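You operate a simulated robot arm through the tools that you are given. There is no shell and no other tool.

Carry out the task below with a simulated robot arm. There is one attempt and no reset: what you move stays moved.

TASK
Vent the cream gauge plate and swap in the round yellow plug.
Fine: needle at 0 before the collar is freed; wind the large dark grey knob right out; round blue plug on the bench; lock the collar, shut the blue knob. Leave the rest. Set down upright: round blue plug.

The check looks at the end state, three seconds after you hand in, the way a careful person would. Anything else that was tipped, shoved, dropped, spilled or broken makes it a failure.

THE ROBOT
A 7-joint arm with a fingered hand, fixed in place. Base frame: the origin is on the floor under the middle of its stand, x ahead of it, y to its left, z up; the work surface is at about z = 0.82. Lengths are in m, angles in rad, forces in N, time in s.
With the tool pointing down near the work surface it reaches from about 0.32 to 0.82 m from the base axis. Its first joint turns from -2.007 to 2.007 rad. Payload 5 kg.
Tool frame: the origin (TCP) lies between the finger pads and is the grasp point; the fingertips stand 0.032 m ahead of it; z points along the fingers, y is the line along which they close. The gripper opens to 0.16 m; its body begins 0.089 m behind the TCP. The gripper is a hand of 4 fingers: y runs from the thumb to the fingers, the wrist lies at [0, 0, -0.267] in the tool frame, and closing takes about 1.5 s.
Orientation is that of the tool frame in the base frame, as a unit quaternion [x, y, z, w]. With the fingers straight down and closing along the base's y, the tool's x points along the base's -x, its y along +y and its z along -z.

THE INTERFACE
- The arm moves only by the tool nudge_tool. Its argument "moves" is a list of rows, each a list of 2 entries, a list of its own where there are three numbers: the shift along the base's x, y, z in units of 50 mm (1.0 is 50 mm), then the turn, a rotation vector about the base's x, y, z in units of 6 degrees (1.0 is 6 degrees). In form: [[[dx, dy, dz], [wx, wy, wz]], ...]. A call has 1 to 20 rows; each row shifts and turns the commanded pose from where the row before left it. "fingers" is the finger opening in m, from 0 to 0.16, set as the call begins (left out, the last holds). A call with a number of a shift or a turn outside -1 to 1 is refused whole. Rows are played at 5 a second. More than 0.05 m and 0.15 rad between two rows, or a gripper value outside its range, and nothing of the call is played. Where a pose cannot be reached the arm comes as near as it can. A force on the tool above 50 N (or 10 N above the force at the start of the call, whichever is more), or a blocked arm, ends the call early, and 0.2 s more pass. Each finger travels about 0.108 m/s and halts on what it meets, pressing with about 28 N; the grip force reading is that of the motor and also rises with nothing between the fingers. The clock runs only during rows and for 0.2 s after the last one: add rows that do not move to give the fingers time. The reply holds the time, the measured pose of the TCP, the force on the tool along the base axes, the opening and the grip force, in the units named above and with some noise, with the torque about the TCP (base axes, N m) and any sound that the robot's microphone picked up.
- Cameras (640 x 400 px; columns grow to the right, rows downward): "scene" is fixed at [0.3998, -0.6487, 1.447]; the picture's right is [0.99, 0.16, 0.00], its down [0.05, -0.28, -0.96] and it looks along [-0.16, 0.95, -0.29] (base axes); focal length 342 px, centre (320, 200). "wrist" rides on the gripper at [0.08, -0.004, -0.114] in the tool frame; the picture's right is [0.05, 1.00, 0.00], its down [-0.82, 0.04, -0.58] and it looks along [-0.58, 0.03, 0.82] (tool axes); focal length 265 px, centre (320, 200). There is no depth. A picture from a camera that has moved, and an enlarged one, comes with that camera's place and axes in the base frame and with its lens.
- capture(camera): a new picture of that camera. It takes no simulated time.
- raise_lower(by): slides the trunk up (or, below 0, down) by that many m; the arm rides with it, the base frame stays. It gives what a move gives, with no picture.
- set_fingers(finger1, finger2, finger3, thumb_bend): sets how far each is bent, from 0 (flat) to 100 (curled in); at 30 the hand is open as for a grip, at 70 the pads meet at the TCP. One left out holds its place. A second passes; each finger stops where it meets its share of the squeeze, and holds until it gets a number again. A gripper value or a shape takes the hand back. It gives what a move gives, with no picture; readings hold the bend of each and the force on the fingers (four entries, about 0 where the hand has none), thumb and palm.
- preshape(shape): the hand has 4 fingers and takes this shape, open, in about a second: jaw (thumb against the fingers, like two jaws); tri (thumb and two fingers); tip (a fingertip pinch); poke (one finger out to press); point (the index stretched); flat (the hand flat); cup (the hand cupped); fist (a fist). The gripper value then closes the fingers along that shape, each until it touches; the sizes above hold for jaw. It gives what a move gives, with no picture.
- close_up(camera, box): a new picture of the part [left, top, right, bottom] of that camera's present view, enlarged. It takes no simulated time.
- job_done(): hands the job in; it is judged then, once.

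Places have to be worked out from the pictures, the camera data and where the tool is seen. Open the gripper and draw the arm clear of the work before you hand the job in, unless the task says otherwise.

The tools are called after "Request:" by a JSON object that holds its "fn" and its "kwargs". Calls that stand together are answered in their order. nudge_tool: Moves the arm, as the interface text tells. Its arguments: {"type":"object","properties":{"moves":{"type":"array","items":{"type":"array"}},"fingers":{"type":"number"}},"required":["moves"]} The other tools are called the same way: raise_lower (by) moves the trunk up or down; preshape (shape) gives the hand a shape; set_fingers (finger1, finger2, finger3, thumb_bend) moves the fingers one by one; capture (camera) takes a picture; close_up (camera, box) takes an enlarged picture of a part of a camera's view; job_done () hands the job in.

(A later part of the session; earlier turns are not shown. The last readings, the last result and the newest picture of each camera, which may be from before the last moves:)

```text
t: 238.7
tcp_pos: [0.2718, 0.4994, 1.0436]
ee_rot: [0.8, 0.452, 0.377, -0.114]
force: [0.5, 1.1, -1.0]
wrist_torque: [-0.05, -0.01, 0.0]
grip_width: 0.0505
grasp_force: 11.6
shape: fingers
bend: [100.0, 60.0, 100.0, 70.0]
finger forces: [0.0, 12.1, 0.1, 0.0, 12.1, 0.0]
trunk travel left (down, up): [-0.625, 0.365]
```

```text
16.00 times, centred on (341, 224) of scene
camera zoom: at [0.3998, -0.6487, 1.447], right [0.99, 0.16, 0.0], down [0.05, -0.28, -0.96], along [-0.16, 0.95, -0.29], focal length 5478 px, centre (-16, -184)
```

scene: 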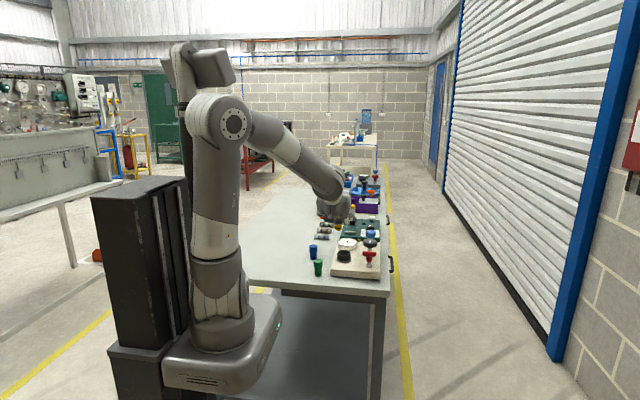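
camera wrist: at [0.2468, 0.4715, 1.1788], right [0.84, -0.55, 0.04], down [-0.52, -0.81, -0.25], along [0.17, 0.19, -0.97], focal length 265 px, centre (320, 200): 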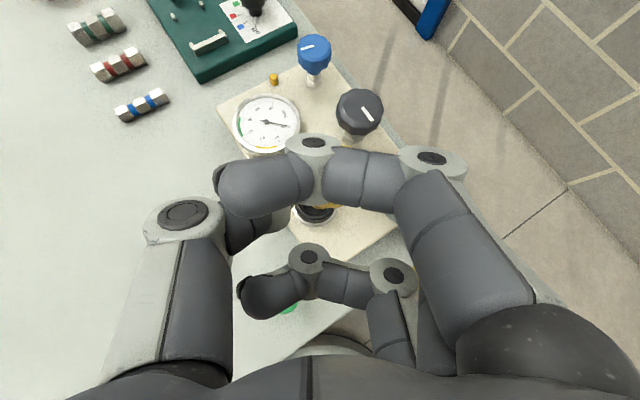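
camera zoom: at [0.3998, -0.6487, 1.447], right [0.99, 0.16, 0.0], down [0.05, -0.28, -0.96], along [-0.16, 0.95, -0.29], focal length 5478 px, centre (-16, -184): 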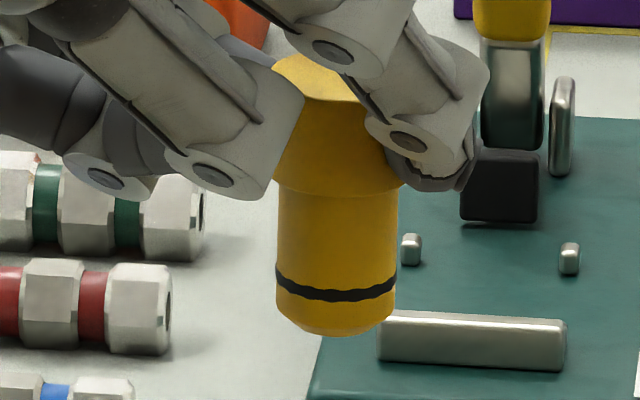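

Now vertical to within about 1.5°. From the two views the plug's bottom is at TCP + (0.018, 0.007, -0.059). I'll fine-correct the lean, shift over the socket at (0.297, 0.535) and lower to about 25 mm above the collar for a check.

Request:
{"fn": "nudge_tool", "kwargs": {"moves": [[[0.043, 0.29, 0], [-0.05, -0.25, 0]], [[0.043, 0.298, 0], [0, 0, 0]], [[0, 0, -0.5], [0, 0, 0]], [[0, 0, -0.5], [0, 0, 0]], [[0, 0, -0.5], [0, 0, 0]], [[0, 0, 0], [0, 0, 0]], [[0, 0, 0], [0, 0, 0]]]}}

Request:
{"fn": "close_up", "kwargs": {"camera": "scene", "box": [325, 225, 369, 262]}}

Request:
{"fn": "close_up", "kwargs": {"camera": "wrist", "box": [260, 150, 400, 260]}}

```text
t: 240.3
tcp_pos: [0.2765, 0.5287, 0.9687]
ee_rot: [0.796, 0.454, 0.386, -0.106]
force: [0.1, -0.2, -1.0]
wrist_torque: [0.01, -0.01, 0.02]
grip_width: 0.0502
grasp_force: 12.1
shape: fingers
bend: [100.0, 60.0, 100.0, 70.0]
finger forces: [0.0, 12.1, 0.0, 0.1, 12.0, 0.0]
trunk travel left (down, up): [-0.625, 0.365]
```

```text
10.81 times, centred on (347, 244) of scene
camera zoom: at [0.3998, -0.6487, 1.447], right [0.99, 0.16, 0.0], down [0.05, -0.28, -0.96], along [-0.16, 0.95, -0.29], focal length 3701 px, centre (28, -270)
```

zoom: 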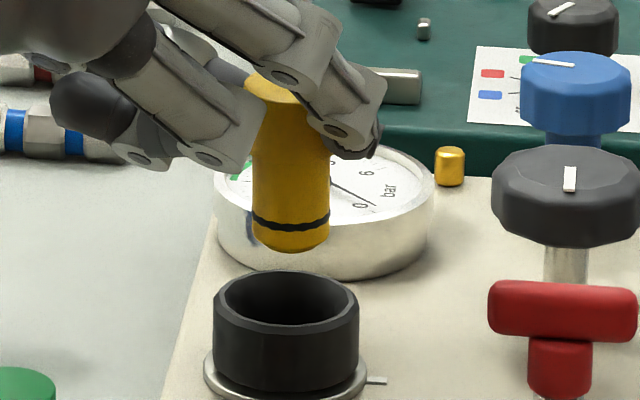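

```text
3.64 times, centred on (330, 205) of wrist
camera zoom: at [0.2371, 0.5219, 1.1019], right [0.82, -0.53, 0.22], down [-0.5, -0.85, -0.18], along [0.28, 0.04, -0.96], focal length 965 px, centre (284, 182)
```

zoom: 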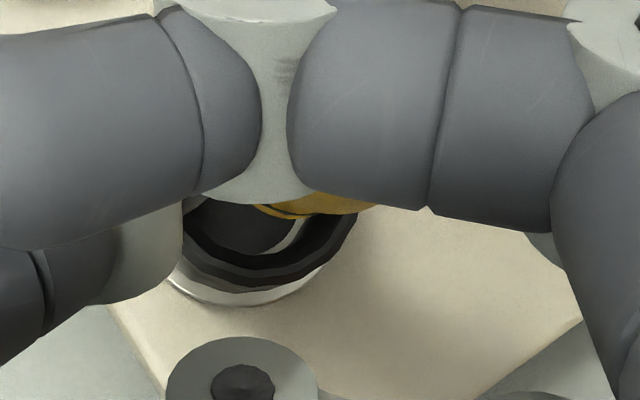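

Alignment in the scene view: the plug is about 1.2 mm too far in +x; y checks out both ways. I'll correct and lower to just above the collar rim.

Request:
{"fn": "nudge_tool", "kwargs": {"moves": [[[-0.024, 0, -0.1], [0, 0, 0]], [[0, 0, -0.15], [0, 0, 0]], [[0, 0, -0.15], [0, 0, 0]], [[0, 0, 0], [0, 0, 0]], [[0, 0, 0], [0, 0, 0]]]}}

Request:
{"fn": "close_up", "kwargs": {"camera": "scene", "box": [331, 230, 363, 258]}}

Request:
{"fn": "close_up", "kwargs": {"camera": "wrist", "box": [260, 150, 400, 260]}}

```text
t: 241.5
tcp_pos: [0.275, 0.5277, 0.9486]
ee_rot: [0.795, 0.456, 0.386, -0.107]
force: [-0.3, 0.0, -1.1]
wrist_torque: [-0.04, 0.0, 0.01]
grip_width: 0.0506
grasp_force: 11.6
shape: fingers
bend: [100.0, 60.0, 100.0, 70.0]
finger forces: [0.1, 12.0, 0.0, 0.0, 11.9, 0.0]
trunk travel left (down, up): [-0.625, 0.365]
```

```text
14.29 times, centred on (347, 244) of scene
camera zoom: at [0.3998, -0.6487, 1.447], right [0.99, 0.16, 0.0], down [0.05, -0.28, -0.96], along [-0.16, 0.95, -0.29], focal length 4891 px, centre (-66, -429)
```

zoom: 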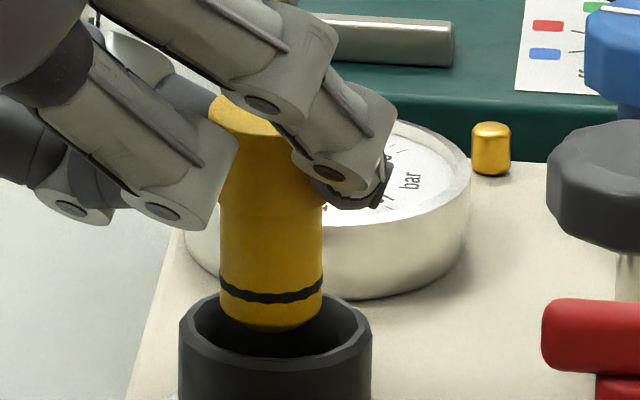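

```text
3.64 times, centred on (330, 205) of wrist
camera zoom: at [0.2347, 0.5219, 1.0822], right [0.82, -0.53, 0.22], down [-0.5, -0.85, -0.18], along [0.28, 0.04, -0.96], focal length 965 px, centre (284, 182)
```

zoom: 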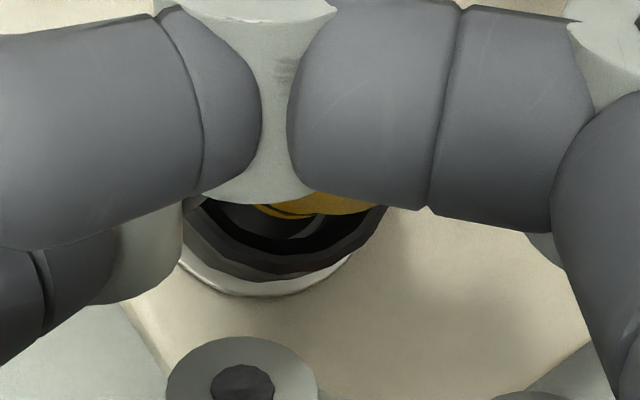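

I'll zoom in tighter to measure the plug-to-collar centring accurately.

Request:
{"fn": "close_up", "kwargs": {"camera": "scene", "box": [336, 241, 360, 257]}}

```text
16.00 times, centred on (348, 249) of scene
camera zoom: at [0.3998, -0.6487, 1.447], right [0.99, 0.16, 0.0], down [0.05, -0.28, -0.96], along [-0.16, 0.95, -0.29], focal length 5478 px, centre (-128, -584)
```

zoom: 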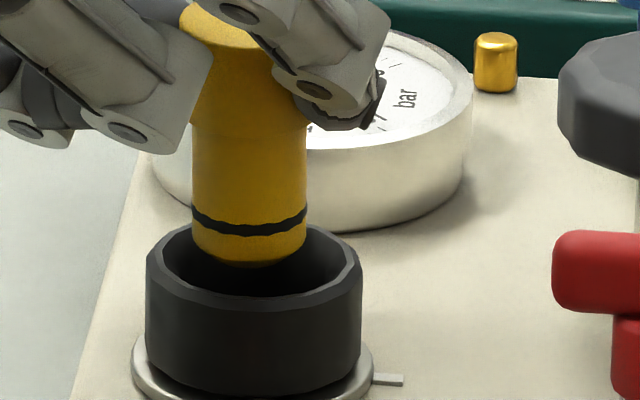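

The plug is vertical and about 1.1 mm left of centre. I'll correct that and lower 12 mm into the collar.

Request:
{"fn": "nudge_tool", "kwargs": {"moves": [[[0.022, 0, -0.06], [0, 0, 0]], [[0, 0, -0.06], [0, 0, 0]], [[0, 0, -0.06], [0, 0, 0]], [[0, 0, -0.06], [0, 0, 0]], [[0, 0, 0], [0, 0, 0]], [[0, 0, 0], [0, 0, 0]]]}}

Request:
{"fn": "close_up", "kwargs": {"camera": "scene", "box": [336, 241, 360, 257]}}

Request:
{"fn": "close_up", "kwargs": {"camera": "wrist", "box": [260, 150, 400, 260]}}

```text
t: 242.9
tcp_pos: [0.276, 0.528, 0.9373]
ee_rot: [0.796, 0.455, 0.386, -0.106]
force: [-0.8, 0.0, -0.9]
wrist_torque: [-0.02, 0.04, 0.02]
grip_width: 0.0502
grasp_force: 11.3
shape: fingers
bend: [100.0, 60.0, 100.0, 70.0]
finger forces: [0.0, 12.1, 0.1, 0.0, 11.9, 0.0]
trunk travel left (down, up): [-0.625, 0.365]
```

```text
16.00 times, centred on (348, 249) of scene
camera zoom: at [0.3998, -0.6487, 1.447], right [0.99, 0.16, 0.0], down [0.05, -0.28, -0.96], along [-0.16, 0.95, -0.29], focal length 5478 px, centre (-128, -584)
```

zoom: 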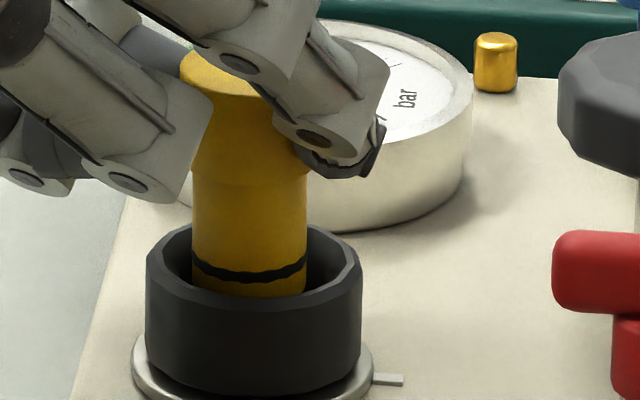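

```text
3.64 times, centred on (330, 205) of wrist
camera zoom: at [0.2351, 0.5218, 1.0703], right [0.82, -0.53, 0.22], down [-0.5, -0.85, -0.18], along [0.28, 0.04, -0.96], focal length 965 px, centre (284, 182)
```

zoom: 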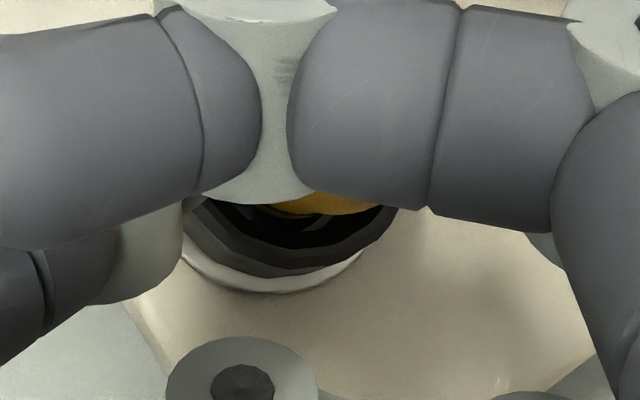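

The plug is inside the collar. I'll nudge +0.8 mm in x and keep lowering in small steps, watching the force.

Request:
{"fn": "nudge_tool", "kwargs": {"moves": [[[0.016, 0, -0.04], [0, 0, 0]], [[0, 0, -0.04], [0, 0, 0]], [[0, 0, -0.04], [0, 0, 0]], [[0, 0, 0], [0, 0, 0]]]}}

Request:
{"fn": "nudge_tool", "kwargs": {"moves": [[[0, 0, -0.04], [0, 0, 0]], [[0, 0, -0.04], [0, 0, 0]], [[0, 0, 0], [0, 0, 0]]]}}

Request:
{"fn": "close_up", "kwargs": {"camera": "scene", "box": [336, 241, 360, 257]}}

```text
t: 243.9
tcp_pos: [0.2765, 0.5282, 0.9307]
ee_rot: [0.796, 0.455, 0.386, -0.106]
force: [-0.3, -0.3, -0.9]
wrist_torque: [-0.03, 0.0, 0.02]
grip_width: 0.0504
grasp_force: 12.4
shape: fingers
bend: [100.0, 60.0, 100.0, 70.0]
finger forces: [0.0, 12.1, 0.1, 0.0, 12.0, 0.0]
trunk travel left (down, up): [-0.625, 0.365]
```

```text
t: 244.7
tcp_pos: [0.2764, 0.5271, 0.9278]
ee_rot: [0.796, 0.455, 0.386, -0.107]
force: [-0.6, -0.3, -0.3]
wrist_torque: [0.0, -0.01, -0.01]
grip_width: 0.0502
grasp_force: 11.9
shape: fingers
bend: [100.0, 60.0, 100.0, 70.0]
finger forces: [0.1, 12.1, 0.0, 0.0, 12.1, 0.1]
trunk travel left (down, up): [-0.625, 0.365]
```

```text
16.00 times, centred on (348, 249) of scene
camera zoom: at [0.3998, -0.6487, 1.447], right [0.99, 0.16, 0.0], down [0.05, -0.28, -0.96], along [-0.16, 0.95, -0.29], focal length 5478 px, centre (-128, -584)
```

zoom: 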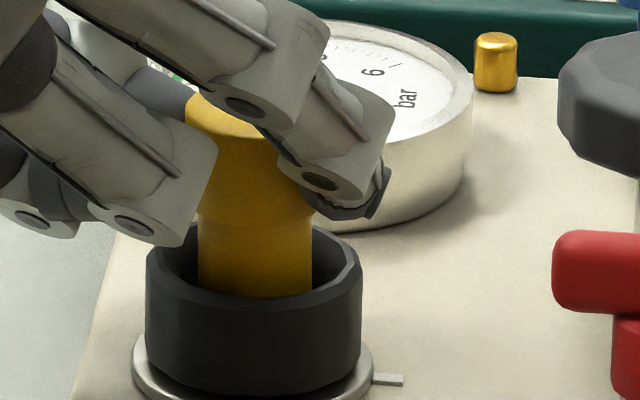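

No contact at bottom z of about 0.868, with centring within 0.5 mm. I'll continue lowering 2 mm at a time.

Request:
{"fn": "nudge_tool", "kwargs": {"moves": [[[0, 0, -0.04], [0, 0, 0]], [[0, 0, 0], [0, 0, 0]]]}}

Request:
{"fn": "nudge_tool", "kwargs": {"moves": [[[0, 0, -0.04], [0, 0, 0]], [[0, 0, 0], [0, 0, 0]]]}}

Request:
{"fn": "nudge_tool", "kwargs": {"moves": [[[0, 0, -0.04], [0, 0, 0]], [[0, 0, 0], [0, 0, 0]]]}}

Request:
{"fn": "close_up", "kwargs": {"camera": "scene", "box": [336, 241, 360, 257]}}

```text
t: 245.3
tcp_pos: [0.2772, 0.5275, 0.9245]
ee_rot: [0.795, 0.456, 0.386, -0.107]
force: [-0.4, -0.1, -0.8]
wrist_torque: [0.06, 0.01, 0.03]
grip_width: 0.0502
grasp_force: 11.5
shape: fingers
bend: [100.0, 60.0, 100.0, 70.0]
finger forces: [0.0, 12.1, 0.0, 0.1, 12.0, 0.0]
trunk travel left (down, up): [-0.625, 0.365]
```

```text
t: 245.9
tcp_pos: [0.2775, 0.5284, 0.923]
ee_rot: [0.795, 0.456, 0.386, -0.106]
force: [-0.1, -0.7, -0.8]
wrist_torque: [0.02, 0.01, -0.04]
grip_width: 0.0504
grasp_force: 12.2
shape: fingers
bend: [100.0, 60.0, 100.0, 70.0]
finger forces: [0.1, 12.1, 0.1, 0.1, 11.9, 0.0]
trunk travel left (down, up): [-0.625, 0.365]
```

```text
t: 246.5
tcp_pos: [0.2752, 0.5283, 0.9219]
ee_rot: [0.795, 0.456, 0.386, -0.107]
force: [0.1, 0.8, 2.2]
wrist_torque: [0.01, -0.04, 0.04]
grip_width: 0.0501
grasp_force: 12.5
shape: fingers
bend: [100.0, 60.0, 100.0, 71.0]
finger forces: [0.0, 12.5, 0.0, 0.0, 12.2, 0.0]
trunk travel left (down, up): [-0.625, 0.365]
```

```text
16.00 times, centred on (348, 249) of scene
camera zoom: at [0.3998, -0.6487, 1.447], right [0.99, 0.16, 0.0], down [0.05, -0.28, -0.96], along [-0.16, 0.95, -0.29], focal length 5478 px, centre (-128, -584)
```

zoom: 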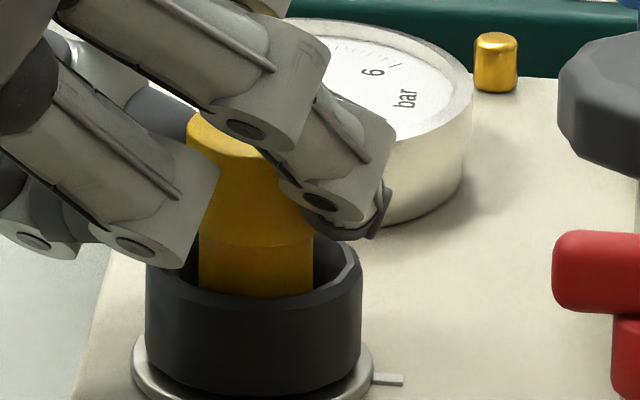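

Light contact (2 N) occurs right at the height where the blue plug used to sit. I'll press 1–2 mm further to confirm it is seated.

Request:
{"fn": "nudge_tool", "kwargs": {"moves": [[[0, 0, -0.03], [0, 0, 0]], [[0, 0, 0], [0, 0, 0]]]}}

Request:
{"fn": "nudge_tool", "kwargs": {"moves": [[[0, 0, -0.03], [0, 0, 0]], [[0, 0, 0], [0, 0, 0]]]}}

Request:
{"fn": "close_up", "kwargs": {"camera": "scene", "box": [336, 241, 360, 257]}}

```text
t: 247.1
tcp_pos: [0.2763, 0.5284, 0.9204]
ee_rot: [0.795, 0.456, 0.386, -0.108]
force: [0.8, 1.5, 9.5]
wrist_torque: [0.02, -0.22, 0.04]
grip_width: 0.0501
grasp_force: 13.0
shape: fingers
bend: [100.0, 60.0, 100.0, 71.0]
finger forces: [0.0, 12.9, 0.0, 0.0, 12.6, 0.0]
trunk travel left (down, up): [-0.625, 0.365]
```

```text
t: 247.7
tcp_pos: [0.2759, 0.5294, 0.9195]
ee_rot: [0.795, 0.455, 0.387, -0.108]
force: [0.4, 4.1, 17.8]
wrist_torque: [0.2, -0.35, 0.05]
grip_width: 0.0497
grasp_force: 13.8
shape: fingers
bend: [100.0, 60.0, 100.0, 72.0]
finger forces: [0.0, 13.0, 0.0, 0.1, 14.5, 0.0]
trunk travel left (down, up): [-0.625, 0.365]
```

```text
16.00 times, centred on (348, 249) of scene
camera zoom: at [0.3998, -0.6487, 1.447], right [0.99, 0.16, 0.0], down [0.05, -0.28, -0.96], along [-0.16, 0.95, -0.29], focal length 5478 px, centre (-128, -584)
```

zoom: 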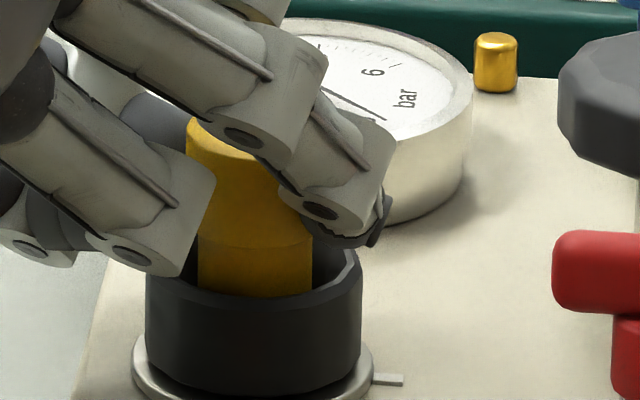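

The yellow plug sits at the same height the blue did (shoulder at native row about 251.8 vs 251.6) and bottoms out firmly. I'll relax the downward push, then open finger 2 and thumb gradually.

Request:
{"fn": "nudge_tool", "kwargs": {"moves": [[[0, 0, 0.03], [0, 0, 0]], [[0, 0, 0], [0, 0, 0]]]}}

Request:
{"fn": "set_fingers", "kwargs": {"finger2": 56, "thumb_bend": 66}}

Request:
{"fn": "set_fingers", "kwargs": {"finger2": 48, "thumb_bend": 52}}

Request:
{"fn": "close_up", "kwargs": {"camera": "scene", "box": [336, 241, 360, 257]}}

Request:
{"fn": "close_up", "kwargs": {"camera": "wrist", "box": [260, 150, 400, 260]}}

```text
t: 248.3
tcp_pos: [0.2756, 0.5278, 0.9192]
ee_rot: [0.795, 0.456, 0.385, -0.106]
force: [-1.2, 4.1, 14.1]
wrist_torque: [0.18, -0.21, 0.06]
grip_width: 0.0496
grasp_force: 14.2
shape: fingers
bend: [100.0, 60.0, 100.0, 72.0]
finger forces: [0.0, 12.8, 0.0, 0.1, 15.2, 0.1]
trunk travel left (down, up): [-0.625, 0.365]
```

```text
t: 249.3
tcp_pos: [0.276, 0.5277, 0.9186]
ee_rot: [0.796, 0.454, 0.387, -0.106]
force: [0.0, -0.4, 0.7]
wrist_torque: [0.0, 0.01, -0.01]
grip_width: 0.0524
grasp_force: 0.1
shape: fingers
bend: [100.0, 56.0, 100.0, 66.0]
finger forces: [0.1, 0.1, 0.1, 0.0, 0.1, 0.1]
trunk travel left (down, up): [-0.625, 0.365]
```

```text
t: 250.3
tcp_pos: [0.2758, 0.528, 0.9196]
ee_rot: [0.796, 0.454, 0.387, -0.105]
force: [-0.1, 0.3, 0.3]
wrist_torque: [0.0, -0.01, 0.0]
grip_width: 0.0604
grasp_force: 0.1
shape: fingers
bend: [100.0, 48.0, 100.0, 52.0]
finger forces: [0.0, 0.1, 0.0, 0.0, 0.1, 0.0]
trunk travel left (down, up): [-0.625, 0.365]
```

```text
16.00 times, centred on (348, 249) of scene
camera zoom: at [0.3998, -0.6487, 1.447], right [0.99, 0.16, 0.0], down [0.05, -0.28, -0.96], along [-0.16, 0.95, -0.29], focal length 5478 px, centre (-128, -584)
```

zoom: 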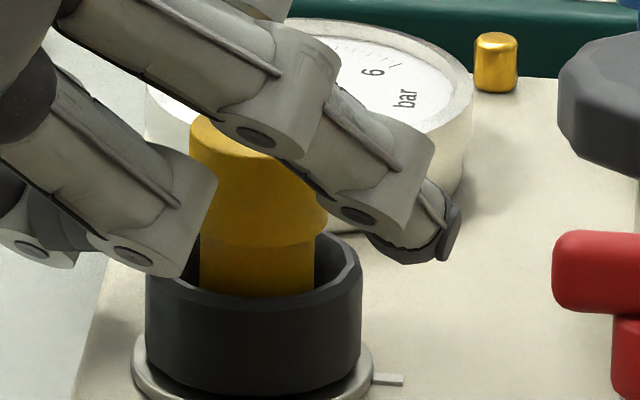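

```text
3.64 times, centred on (330, 205) of wrist
camera zoom: at [0.2364, 0.5217, 1.0525], right [0.82, -0.53, 0.22], down [-0.5, -0.85, -0.18], along [0.28, 0.04, -0.96], focal length 965 px, centre (284, 182)
```

zoom: 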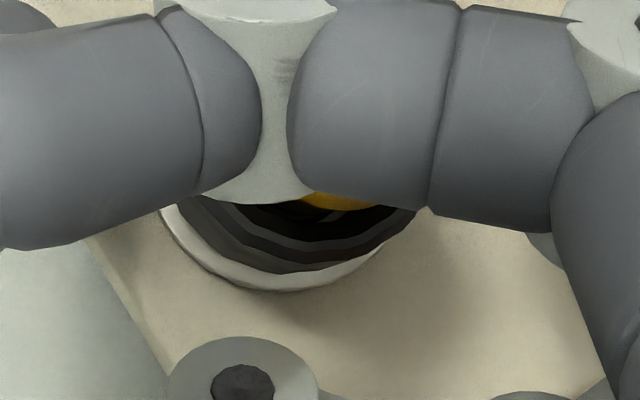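

Released, and the plug stays upright in the socket. I'll retract along the hand's axis (back and up), then rise clear.

Request:
{"fn": "nudge_tool", "kwargs": {"moves": [[[-0.13, -0.13, 0.17], [0, 0, 0]], [[-0.26, -0.26, 0.34], [0, 0, 0]], [[-0.36, -0.36, 0.47], [0, 0, 0]], [[-0.36, -0.36, 0.47], [0, 0, 0]], [[-0.2, -0.2, 0.7], [0, 0, 0]], [[0, 0, 0.8], [0, 0, 0]], [[0, 0, 0], [0, 0, 0]]]}}

Request:
{"fn": "close_up", "kwargs": {"camera": "scene", "box": [336, 238, 364, 257]}}

Request:
{"fn": "capture", "kwargs": {"camera": "scene"}}

```text
t: 251.9
tcp_pos: [0.2123, 0.4623, 1.066]
ee_rot: [0.795, 0.455, 0.386, -0.106]
force: [-0.9, -0.2, -0.2]
wrist_torque: [0.01, -0.01, -0.01]
grip_width: 0.0604
grasp_force: 0.2
shape: fingers
bend: [100.0, 48.0, 100.0, 52.0]
finger forces: [0.0, 0.0, 0.0, 0.0, 0.0, 0.0]
trunk travel left (down, up): [-0.625, 0.365]
```

```text
16.00 times, centred on (350, 248) of scene
camera zoom: at [0.3998, -0.6487, 1.447], right [0.99, 0.16, 0.0], down [0.05, -0.28, -0.96], along [-0.16, 0.95, -0.29], focal length 5478 px, centre (-160, -560)
```

zoom: 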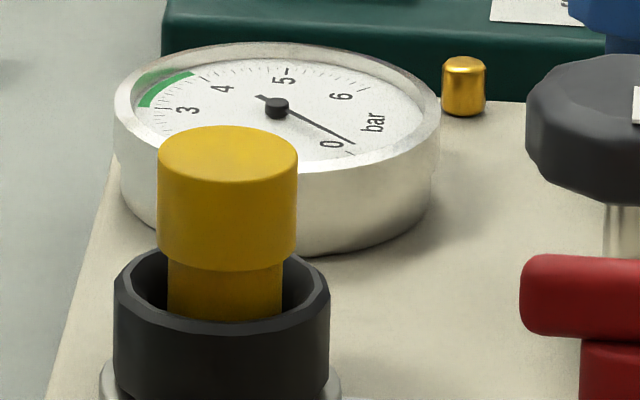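

```text
taken
```

scene: 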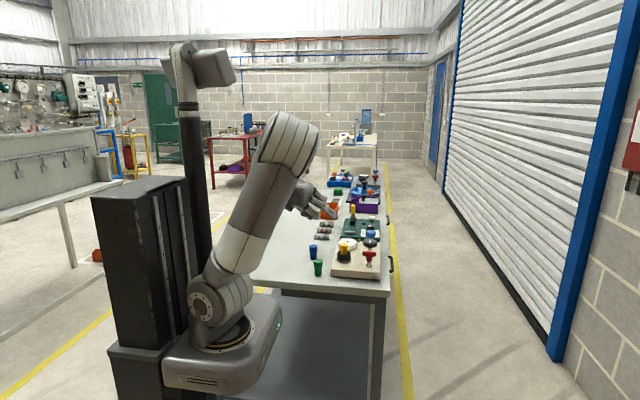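

The yellow plug stands upright, seated at the blue's old height (rows match within 0.3 px), and the needle is at 0. Next I'll untilt the hand while rising, then raise the trunk back up.

Request:
{"fn": "nudge_tool", "kwargs": {"moves": [[[0, 0, 0.1], [-0.695, 0.695, 0]], [[0, 0, 0.1], [-0.695, 0.695, 0]], [[0, 0, 0.1], [-0.695, 0.695, 0]], [[0, 0, 0], [-0.695, 0.695, 0]], [[0, 0, 0], [-0.695, 0.695, 0]], [[0, 0, 0], [-0.695, 0.695, 0]], [[0, 0, 0], [-0.695, 0.695, 0]], [[0, 0, 0], [-0.695, 0.695, 0]], [[0, 0, 0], [0, 0, 0]], [[0, 0, 0], [0, 0, 0]]]}}

Request:
{"fn": "preshape", "kwargs": {"shape": "jaw"}}

Request:
{"fn": "raise_lower", "kwargs": {"by": 0.15}}

Request:
{"fn": "capture", "kwargs": {"camera": "scene"}}

```text
t: 254.1
tcp_pos: [0.2103, 0.4624, 1.0817]
ee_rot: [0.868, 0.496, -0.001, -0.002]
force: [0.1, -0.1, 0.1]
wrist_torque: [-0.01, 0.0, -0.02]
grip_width: 0.0603
grasp_force: 0.1
shape: fingers
bend: [100.0, 48.0, 100.0, 52.0]
finger forces: [0.0, 0.1, 0.0, 0.0, 0.1, 0.0]
trunk travel left (down, up): [-0.625, 0.365]
```

```text
t: 255.0
tcp_pos: [0.2111, 0.4627, 1.082]
ee_rot: [0.868, 0.496, 0.0, -0.003]
force: [0.1, 0.0, -0.3]
wrist_torque: [0.01, -0.04, -0.03]
grip_width: 0.16
grasp_force: 0.0
shape: jaw
bend: [30.0, 30.0, 30.0, 30.0]
finger forces: [0.0, 0.0, 0.0, 0.1, 0.0, 0.0]
trunk travel left (down, up): [-0.625, 0.365]
```

```text
t: 256.7
tcp_pos: [0.2119, 0.4626, 1.232]
ee_rot: [0.868, 0.496, -0.001, -0.001]
force: [-0.1, -0.1, 0.4]
wrist_torque: [-0.01, 0.03, -0.01]
grip_width: 0.1598
grasp_force: 0.0
shape: jaw
bend: [30.0, 30.0, 30.0, 30.0]
finger forces: [0.1, 0.0, 0.1, 0.1, 0.0, 0.0]
trunk travel left (down, up): [-0.775, 0.215]
```

```text
taken
```

scene: 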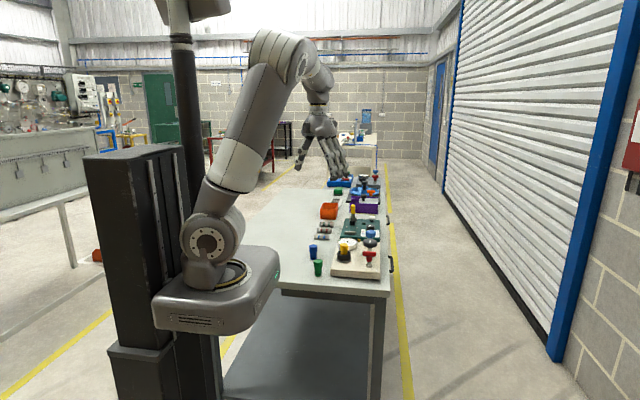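

The trunk is partly raised. I'll move back over the collar with φ of about 128°, ready to turn it clockwise to lock, at a safe height.

Request:
{"fn": "nudge_tool", "kwargs": {"moves": [[[0.085, 0.0725, -0.16], [0, 0, 1]], [[0.085, 0.0725, -0.16], [0, 0, 1]], [[0.085, 0.0725, -0.16], [0, 0, 1]], [[0.085, 0.0725, -0.16], [0, 0, 1]], [[0.085, 0.0725, -0.16], [0, 0, 1]], [[0.085, 0.0725, -0.16], [0, 0, 1]], [[0.085, 0.0725, -0.16], [0, 0, 1]], [[0.085, 0.0725, -0.16], [0, 0, 1]], [[0.085, 0.0725, -0.16], [0, 0, 1]], [[0.085, 0.0725, -0.16], [0, 0, 1]], [[0.085, 0.0725, -0.16], [0, 0, 1]], [[0.085, 0.0725, -0.16], [0, 0, 1]], [[0.085, 0.0725, -0.16], [0, 0, 1]], [[0.085, 0.0725, -0.16], [0, 0, 1]], [[0.085, 0.0725, -0.16], [0, 0, 1]], [[0.085, 0.0725, -0.16], [0, 0, 1]], [[0.085, 0.0725, -0.16], [0, 0, 1]], [[0.085, 0.0725, -0.16], [0, 0, 1]], [[0.085, 0.0725, -0.16], [0, 0, 1]], [[0.085, 0.0725, -0.16], [0, 0, 1]]]}}

Request:
{"fn": "nudge_tool", "kwargs": {"moves": [[[0, 0, 0], [0, 0, 1]], [[0, 0, 0], [0, 0, 1]], [[0, 0, 0], [0, 0, 1]], [[0, 0, 0], [0, 0, 1]], [[0, 0, 0], [0, 0, 1]], [[0, 0, 0], [0, 0, 1]], [[0, 0, 0], [0, 0, 0.4]], [[0, 0, 0], [0, 0, 0]], [[0, 0, 0], [0, 0, 0]]], "fingers": 0.08}}

Request:
{"fn": "capture", "kwargs": {"camera": "wrist"}}

Request:
{"fn": "close_up", "kwargs": {"camera": "wrist", "box": [240, 50, 400, 170]}}

```text
t: 260.9
tcp_pos: [0.2952, 0.5355, 1.0734]
ee_rot: [0.004, 1.0, -0.003, -0.001]
force: [0.7, 0.3, 0.1]
wrist_torque: [-0.01, 0.0, -0.01]
grip_width: 0.16
grasp_force: 0.0
shape: jaw
bend: [30.0, 30.0, 30.0, 30.0]
finger forces: [0.0, 0.0, 0.0, 0.0, 0.1, 0.0]
trunk travel left (down, up): [-0.775, 0.215]
```

```text
t: 262.9
tcp_pos: [0.2943, 0.5354, 1.0719]
ee_rot: [-0.325, 0.946, -0.002, 0.0]
force: [-0.3, -0.1, 0.4]
wrist_torque: [0.0, 0.0, 0.0]
grip_width: 0.0809
grasp_force: 0.2
shape: jaw
bend: [72.0, 72.0, 72.0, 70.0]
finger forces: [0.1, 0.1, 0.1, 0.0, 0.0, 0.0]
trunk travel left (down, up): [-0.775, 0.215]
```

```text
taken
camera wrist: at [0.2326, 0.4824, 1.1856], right [-0.65, 0.76, 0.0], down [0.62, 0.54, 0.58], along [0.44, 0.38, -0.82], focal length 265 px, centre (320, 200)
```

wrist: 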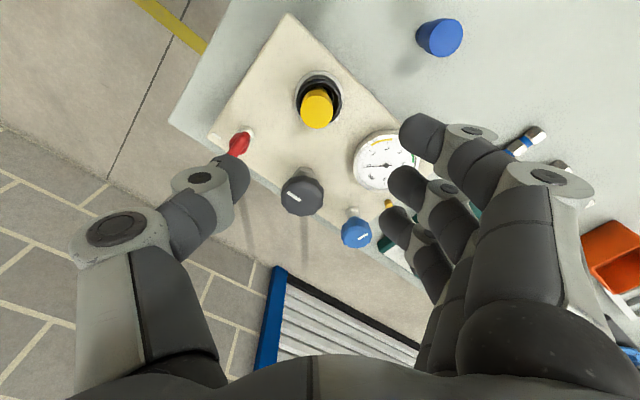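

```text
3.33 times, centred on (320, 110) of wrist
camera zoom: at [0.2326, 0.4824, 1.1856], right [-0.65, 0.76, 0.0], down [0.62, 0.54, 0.58], along [0.44, 0.38, -0.82], focal length 885 px, centre (320, 500)
```

zoom: 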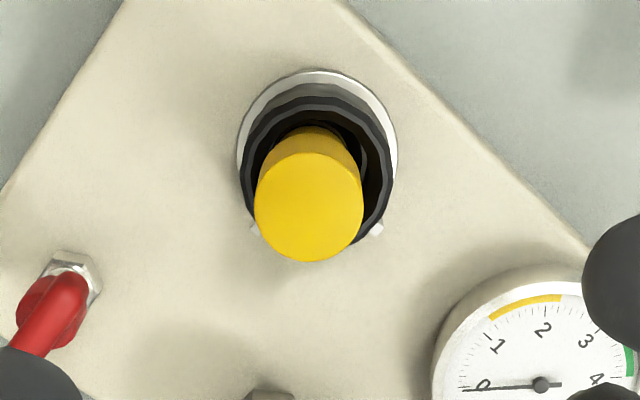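

The marks are visible: the plate mark at 0° and the collar lug at about 85°. The plug's top appears off-centre by 2–3 mm, a slight lean, so I'll first press it gently from above with closed fingertips to make sure it is fully and squarely seated.

Request:
{"fn": "nudge_tool", "kwargs": {"moves": [[[0.02, 0, -0.5], [0, 0, 0]], [[0, 0, -0.6], [0, 0, 0]], [[0, 0, -0.5], [0, 0, 0]], [[0, 0, -0.3], [0, 0, 0]], [[0, 0, 0], [0, 0, 0]], [[0, 0, 0], [0, 0, 0]], [[0, 0, 0], [0, 0, 0]]], "fingers": 0.0}}

Request:
{"fn": "capture", "kwargs": {"camera": "wrist"}}

Request:
{"fn": "close_up", "kwargs": {"camera": "scene", "box": [320, 215, 380, 262]}}

```text
t: 264.5
tcp_pos: [0.2955, 0.5331, 0.9769]
ee_rot: [-0.325, 0.946, -0.002, 0.0]
force: [-0.7, 0.3, 0.5]
wrist_torque: [0.01, 0.0, -0.01]
grip_width: 0.0
grasp_force: 27.7
shape: jaw
bend: [69.0, 63.0, 69.0, 67.0]
finger forces: [0.0, 0.0, 0.0, 0.0, 0.1, 0.0]
trunk travel left (down, up): [-0.775, 0.215]
```

```text
taken
camera wrist: at [0.2337, 0.4808, 1.0902], right [-0.65, 0.76, 0.0], down [0.62, 0.54, 0.58], along [0.44, 0.37, -0.82], focal length 265 px, centre (320, 200)
```

wrist: 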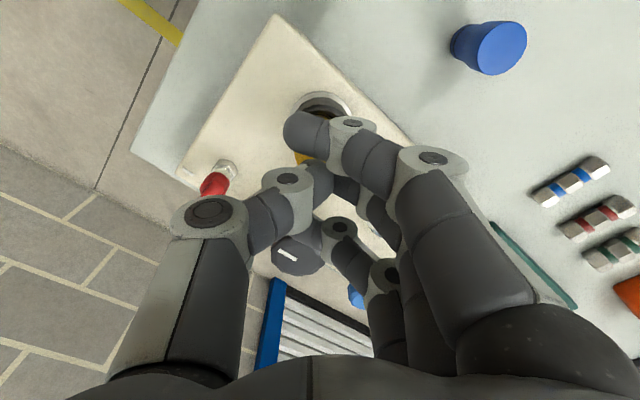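

```text
8.51 times, centred on (350, 238) of scene
camera zoom: at [0.3998, -0.6487, 1.447], right [0.99, 0.16, 0.0], down [0.05, -0.28, -0.96], along [-0.16, 0.95, -0.29], focal length 2914 px, centre (65, -128)
```

zoom: 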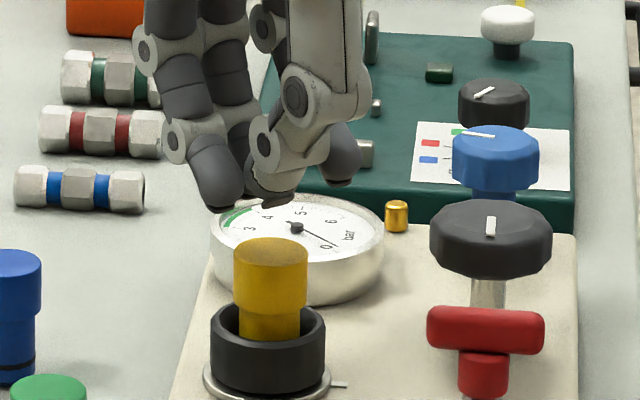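

The closed fingertips are about 25 mm above the cap. I'll lower until I feel light contact.

Request:
{"fn": "nudge_tool", "kwargs": {"moves": [[[0, 0.02, -0.2], [0, 0, 0]], [[0, 0, -0.2], [0, 0, 0]], [[0, 0, 0], [0, 0, 0]]]}}

Request:
{"fn": "nudge_tool", "kwargs": {"moves": [[[0, 0, -0.06], [0, 0, 0]], [[0, 0, 0], [0, 0, 0]]]}}

Request:
{"fn": "nudge_tool", "kwargs": {"moves": [[[0, 0, -0.05], [0, 0, 0]], [[0, 0, 0], [0, 0, 0]]]}}

Request:
{"fn": "close_up", "kwargs": {"camera": "scene", "box": [332, 228, 368, 258]}}

```text
t: 265.3
tcp_pos: [0.2964, 0.5348, 0.9565]
ee_rot: [-0.325, 0.946, -0.002, 0.001]
force: [-1.1, 0.2, -1.0]
wrist_torque: [0.03, -0.02, -0.01]
grip_width: 0.0
grasp_force: 28.2
shape: jaw
bend: [69.0, 63.0, 69.0, 67.0]
finger forces: [0.0, 0.0, 0.1, 0.0, 0.1, 0.0]
trunk travel left (down, up): [-0.775, 0.215]
```

```text
t: 265.9
tcp_pos: [0.2957, 0.5351, 0.9564]
ee_rot: [-0.325, 0.946, -0.001, 0.001]
force: [-0.7, 0.9, 13.1]
wrist_torque: [0.16, 0.09, -0.01]
grip_width: 0.0
grasp_force: 28.2
shape: jaw
bend: [69.0, 64.0, 69.0, 67.0]
finger forces: [0.0, 0.0, 0.0, 0.0, 0.0, 0.0]
trunk travel left (down, up): [-0.775, 0.215]
```

```text
t: 266.5
tcp_pos: [0.2946, 0.5356, 0.9545]
ee_rot: [-0.324, 0.946, 0.001, 0.003]
force: [-0.6, 4.0, 30.7]
wrist_torque: [0.44, 0.2, -0.03]
grip_width: 0.0001
grasp_force: 28.3
shape: jaw
bend: [69.0, 67.0, 69.0, 67.0]
finger forces: [0.0, 0.1, 0.0, 0.0, 0.0, 0.1]
trunk travel left (down, up): [-0.775, 0.215]
```

```text
13.33 times, centred on (350, 243) of scene
camera zoom: at [0.3998, -0.6487, 1.447], right [0.99, 0.16, 0.0], down [0.05, -0.28, -0.96], along [-0.16, 0.95, -0.29], focal length 4565 px, centre (-80, -373)
```

zoom: 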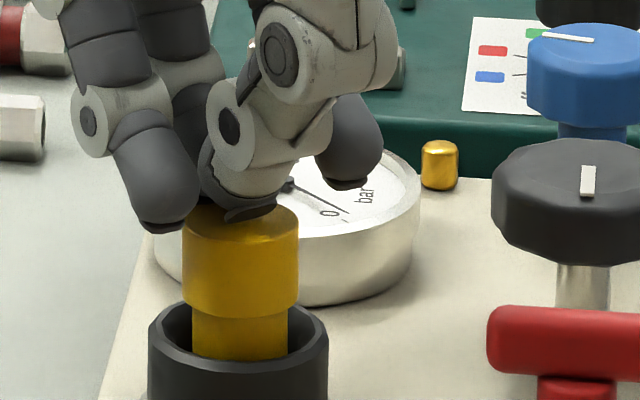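

The plug takes 30 N without moving down, so it's fully seated. I'll lift off and re-check its centring in the collar.

Request:
{"fn": "nudge_tool", "kwargs": {"moves": [[[0, 0, 0.2], [0, 0, 0]], [[0, 0, 0.6], [0, 0, 0]], [[0, 0, 0.8], [0, 0, 0]], [[0, 0, 0.8], [0, 0, 0]], [[0, 0, 0], [0, 0, 0]]], "fingers": 0.08}}

Request:
{"fn": "close_up", "kwargs": {"camera": "wrist", "box": [240, 50, 400, 170]}}

Request:
{"fn": "close_up", "kwargs": {"camera": "scene", "box": [336, 238, 364, 257]}}

```text
t: 267.7
tcp_pos: [0.2936, 0.5361, 1.0715]
ee_rot: [-0.325, 0.946, -0.002, 0.0]
force: [-0.1, -0.3, -0.1]
wrist_torque: [-0.02, -0.02, 0.01]
grip_width: 0.0798
grasp_force: 0.1
shape: jaw
bend: [72.0, 72.0, 72.0, 70.0]
finger forces: [0.1, 0.0, 0.0, 0.0, 0.0, 0.1]
trunk travel left (down, up): [-0.775, 0.215]
```

```text
3.33 times, centred on (320, 110) of wrist
camera zoom: at [0.2332, 0.483, 1.1851], right [-0.65, 0.76, 0.0], down [0.62, 0.54, 0.58], along [0.44, 0.37, -0.82], focal length 885 px, centre (320, 500)
```

zoom: 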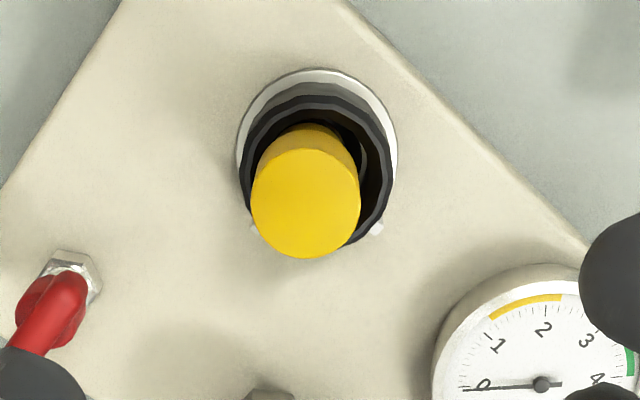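

```text
16.00 times, centred on (350, 248) of scene
camera zoom: at [0.3998, -0.6487, 1.447], right [0.99, 0.16, 0.0], down [0.05, -0.28, -0.96], along [-0.16, 0.95, -0.29], focal length 5478 px, centre (-160, -560)
```

zoom: 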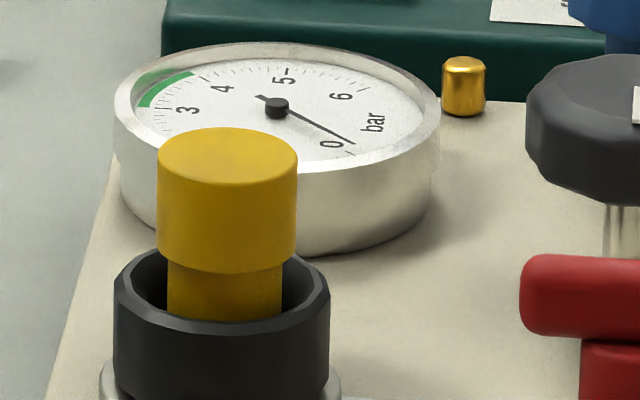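

The cap is still offset about 4 mm toward (+x, -y). I'll zoom closely into the collar to see whether the shank is really in the bore.

Request:
{"fn": "close_up", "kwargs": {"camera": "wrist", "box": [294, 66, 344, 106]}}

```text
10.00 times, centred on (319, 86) of wrist
camera zoom: at [0.2332, 0.483, 1.1851], right [-0.65, 0.76, 0.0], down [0.62, 0.54, 0.58], along [0.44, 0.37, -0.82], focal length 2654 px, centre (330, 1340)
```

zoom: 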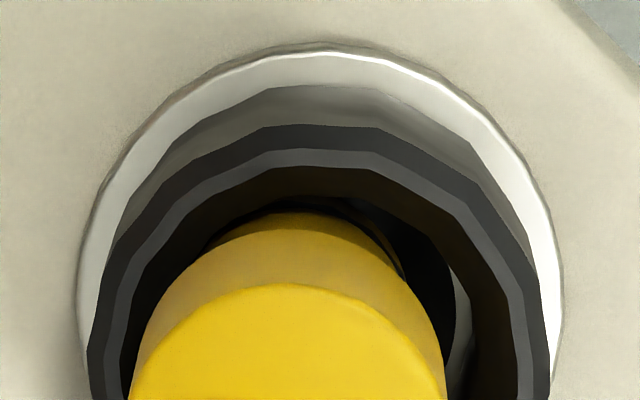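

The bore is about 32 mm wide against the 27 mm shank, so the plug is in but resting to one side. I'll re-centre it with a fingertip pinch on the cap, centred on the collar axis: lift 2–3 mm and set it down again. First I'll switch to the tip shape and descend.

Request:
{"fn": "preshape", "kwargs": {"shape": "tip"}}

Request:
{"fn": "nudge_tool", "kwargs": {"moves": [[[0.02, -0.016, -0.6], [0, 0, 0]], [[0, 0, -0.6], [0, 0, 0]], [[0, 0, -0.6], [0, 0, 0]], [[0, 0, -0.6], [0, 0, 0]], [[0, 0, -0.38], [0, 0, 0]], [[0, 0, 0], [0, 0, 0]], [[0, 0, 0], [0, 0, 0]]], "fingers": 0.075}}

Request:
{"fn": "capture", "kwargs": {"camera": "wrist"}}

Request:
{"fn": "close_up", "kwargs": {"camera": "scene", "box": [325, 222, 375, 262]}}

```text
t: 268.6
tcp_pos: [0.2958, 0.5358, 1.0715]
ee_rot: [-0.325, 0.946, -0.002, 0.001]
force: [0.2, 0.6, 0.4]
wrist_torque: [-0.02, 0.04, 0.02]
grip_width: 0.1598
grasp_force: 0.0
shape: tip
bend: [1.0, 30.0, 1.0, 30.0]
finger forces: [0.0, 0.1, 0.0, 0.0, 0.1, 0.0]
trunk travel left (down, up): [-0.775, 0.215]
```

```text
t: 270.2
tcp_pos: [0.2969, 0.5367, 0.9322]
ee_rot: [-0.325, 0.946, -0.002, -0.001]
force: [0.2, 0.3, 0.5]
wrist_torque: [-0.01, -0.01, -0.01]
grip_width: 0.0758
grasp_force: 0.0
shape: tip
bend: [1.0, 73.0, 1.0, 70.0]
finger forces: [0.1, 0.1, 0.0, 0.1, 0.0, 0.0]
trunk travel left (down, up): [-0.775, 0.215]
```

```text
taken
camera wrist: at [0.2353, 0.4832, 1.0466], right [-0.65, 0.76, 0.0], down [0.62, 0.54, 0.58], along [0.44, 0.37, -0.82], focal length 265 px, centre (320, 200)
```

wrist: 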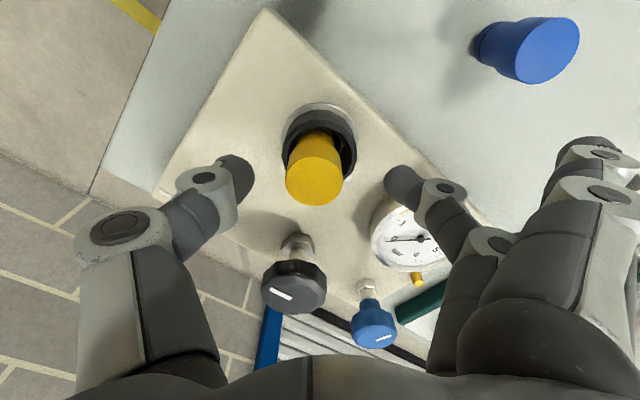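

```text
10.00 times, centred on (350, 242) of scene
camera zoom: at [0.3998, -0.6487, 1.447], right [0.99, 0.16, 0.0], down [0.05, -0.28, -0.96], along [-0.16, 0.95, -0.29], focal length 3424 px, centre (20, -220)
```

zoom: 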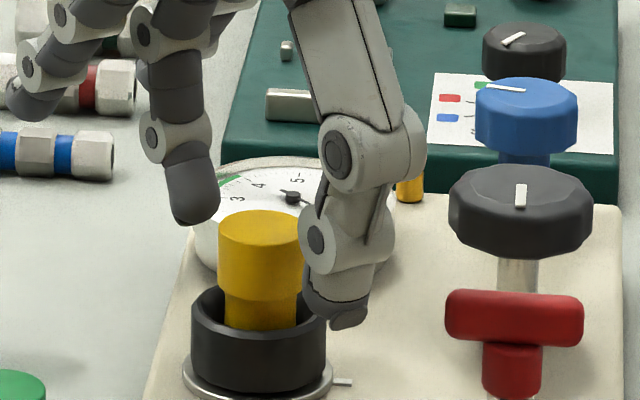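

The fingertips straddle the cap just above the collar rim. I'll close the pinch, which pushes the cap toward the centre.

Request:
{"fn": "nudge_tool", "kwargs": {"moves": [[[0, 0, 0], [0, 0, 0]], [[0, 0, 0], [0, 0, 0]], [[0, 0, 0], [0, 0, 0]], [[0, 0, 0], [0, 0, 0]], [[0, 0, 0], [0, 0, 0]]], "fingers": 0.015}}

Request:
{"fn": "capture", "kwargs": {"camera": "wrist"}}

Request:
{"fn": "close_up", "kwargs": {"camera": "scene", "box": [332, 230, 368, 258]}}

```text
t: 271.4
tcp_pos: [0.2968, 0.5362, 0.934]
ee_rot: [-0.324, 0.946, -0.002, 0.0]
force: [0.3, 0.4, 0.5]
wrist_torque: [0.05, -0.01, 0.04]
grip_width: 0.025
grasp_force: 27.7
shape: tip
bend: [27.0, 72.0, 27.0, 70.0]
finger forces: [0.0, 24.9, 0.1, 0.0, 25.0, 0.0]
trunk travel left (down, up): [-0.775, 0.215]
```

```text
taken
camera wrist: at [0.2353, 0.4832, 1.0467], right [-0.65, 0.76, 0.0], down [0.62, 0.54, 0.58], along [0.44, 0.37, -0.82], focal length 265 px, centre (320, 200)
```

wrist: 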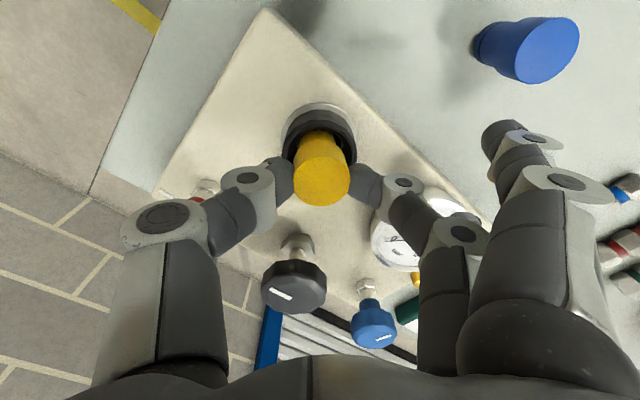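

```text
14.29 times, centred on (350, 244) of scene
camera zoom: at [0.3998, -0.6487, 1.447], right [0.99, 0.16, 0.0], down [0.05, -0.28, -0.96], along [-0.16, 0.95, -0.29], focal length 4891 px, centre (-109, -429)
```

zoom: 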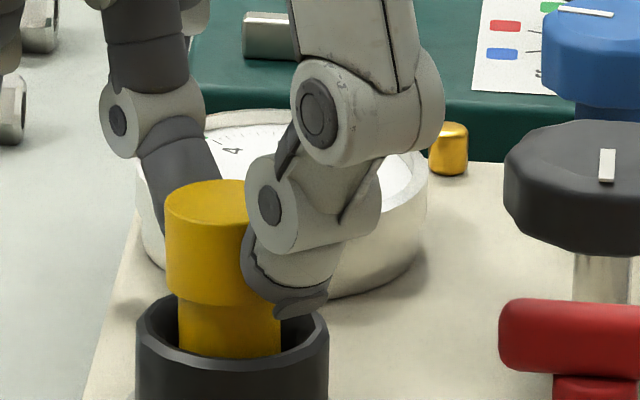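

The pinch is symmetric and the cap is now centred, but the base likely lagged, leaving about a 3° lean. I'll lift 3 mm, rotate 3° to bring the base under the cap, and set it back down.

Request:
{"fn": "nudge_tool", "kwargs": {"moves": [[[0, 0, 0.06], [0, 0, 0]], [[0.008, -0.01, 0], [0.195, 0.153, 0]], [[0.008, -0.01, 0], [0.195, 0.153, 0]], [[0, 0, 0], [0, 0, 0]], [[0, 0, 0], [0, 0, 0]]]}}

Request:
{"fn": "close_up", "kwargs": {"camera": "scene", "box": [332, 230, 368, 258]}}

Request:
{"fn": "close_up", "kwargs": {"camera": "wrist", "box": [260, 90, 380, 220]}}

```text
t: 272.6
tcp_pos: [0.298, 0.5341, 0.9362]
ee_rot: [-0.325, 0.946, 0.022, -0.009]
force: [-0.4, -0.7, -1.5]
wrist_torque: [0.01, -0.01, -0.01]
grip_width: 0.0251
grasp_force: 28.4
shape: tip
bend: [28.0, 72.0, 28.0, 70.0]
finger forces: [0.0, 24.9, 0.0, 0.0, 25.2, 0.0]
trunk travel left (down, up): [-0.775, 0.215]
```

```text
14.29 times, centred on (350, 244) of scene
camera zoom: at [0.3998, -0.6487, 1.447], right [0.99, 0.16, 0.0], down [0.05, -0.28, -0.96], along [-0.16, 0.95, -0.29], focal length 4891 px, centre (-109, -429)
```

zoom: 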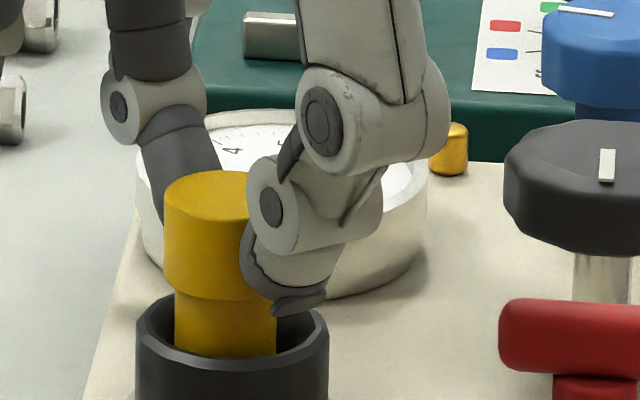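

```text
3.08 times, centred on (320, 155) of wrist
camera zoom: at [0.2395, 0.4764, 1.0489], right [-0.65, 0.76, 0.05], down [0.64, 0.51, 0.58], along [0.41, 0.41, -0.81], focal length 817 px, centre (320, 338)
```

zoom: 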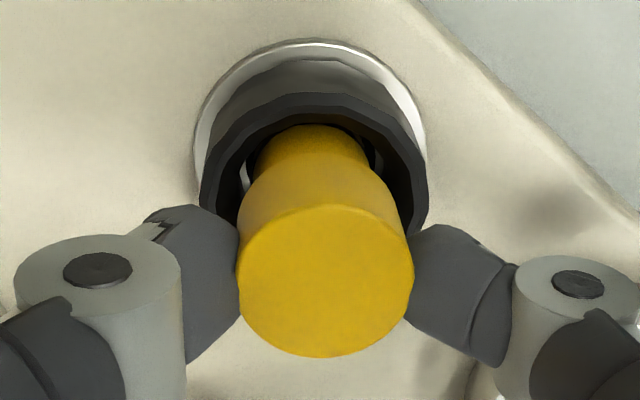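

The shank is now centred within the bore ring in the wrist view. I'll shift +1 mm in x and lower it back down to contact.

Request:
{"fn": "nudge_tool", "kwargs": {"moves": [[[0.016, 0, -0.03], [0, 0, 0]], [[0, 0, -0.03], [0, 0, 0]], [[0, 0, 0], [0, 0, 0]], [[0, 0, 0], [0, 0, 0]]]}}

Request:
{"fn": "nudge_tool", "kwargs": {"moves": [[[0, 0, -0.02], [0, 0, 0]], [[0, 0, 0], [0, 0, 0]], [[0, 0, 0], [0, 0, 0]]]}}

Request:
{"fn": "close_up", "kwargs": {"camera": "wrist", "box": [260, 90, 380, 220]}}

Request:
{"fn": "close_up", "kwargs": {"camera": "scene", "box": [332, 230, 368, 258]}}

```text
t: 273.6
tcp_pos: [0.298, 0.5338, 0.932]
ee_rot: [-0.324, 0.946, 0.023, -0.009]
force: [-0.3, -0.4, 0.2]
wrist_torque: [-0.01, -0.01, 0.0]
grip_width: 0.025
grasp_force: 28.1
shape: tip
bend: [28.0, 72.0, 28.0, 70.0]
finger forces: [0.1, 24.9, 0.0, 0.0, 25.1, 0.1]
trunk travel left (down, up): [-0.775, 0.215]
```

```text
t: 274.4
tcp_pos: [0.2982, 0.5341, 0.9322]
ee_rot: [-0.324, 0.946, 0.023, -0.008]
force: [0.9, -0.1, 5.5]
wrist_torque: [-0.02, 0.03, 0.01]
grip_width: 0.0255
grasp_force: 28.0
shape: tip
bend: [28.0, 73.0, 28.0, 70.0]
finger forces: [0.0, 26.1, 0.1, 0.0, 26.8, 0.0]
trunk travel left (down, up): [-0.775, 0.215]
```

```text
3.08 times, centred on (320, 155) of wrist
camera zoom: at [0.2404, 0.4766, 1.045], right [-0.65, 0.76, 0.05], down [0.64, 0.51, 0.58], along [0.41, 0.41, -0.81], focal length 817 px, centre (320, 338)
```

zoom: 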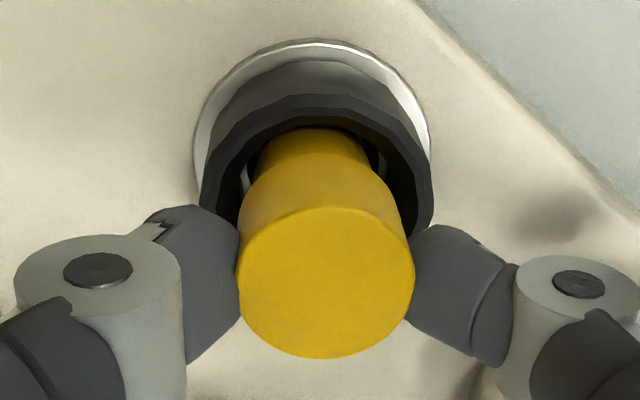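

```text
14.29 times, centred on (350, 244) of scene
camera zoom: at [0.3998, -0.6487, 1.447], right [0.99, 0.16, 0.0], down [0.05, -0.28, -0.96], along [-0.16, 0.95, -0.29], focal length 4891 px, centre (-109, -429)
```

zoom: 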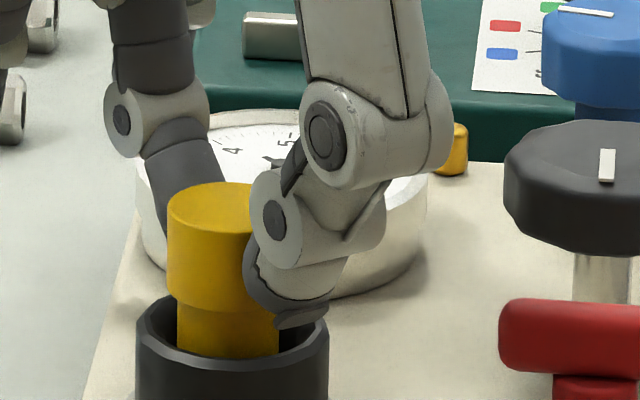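

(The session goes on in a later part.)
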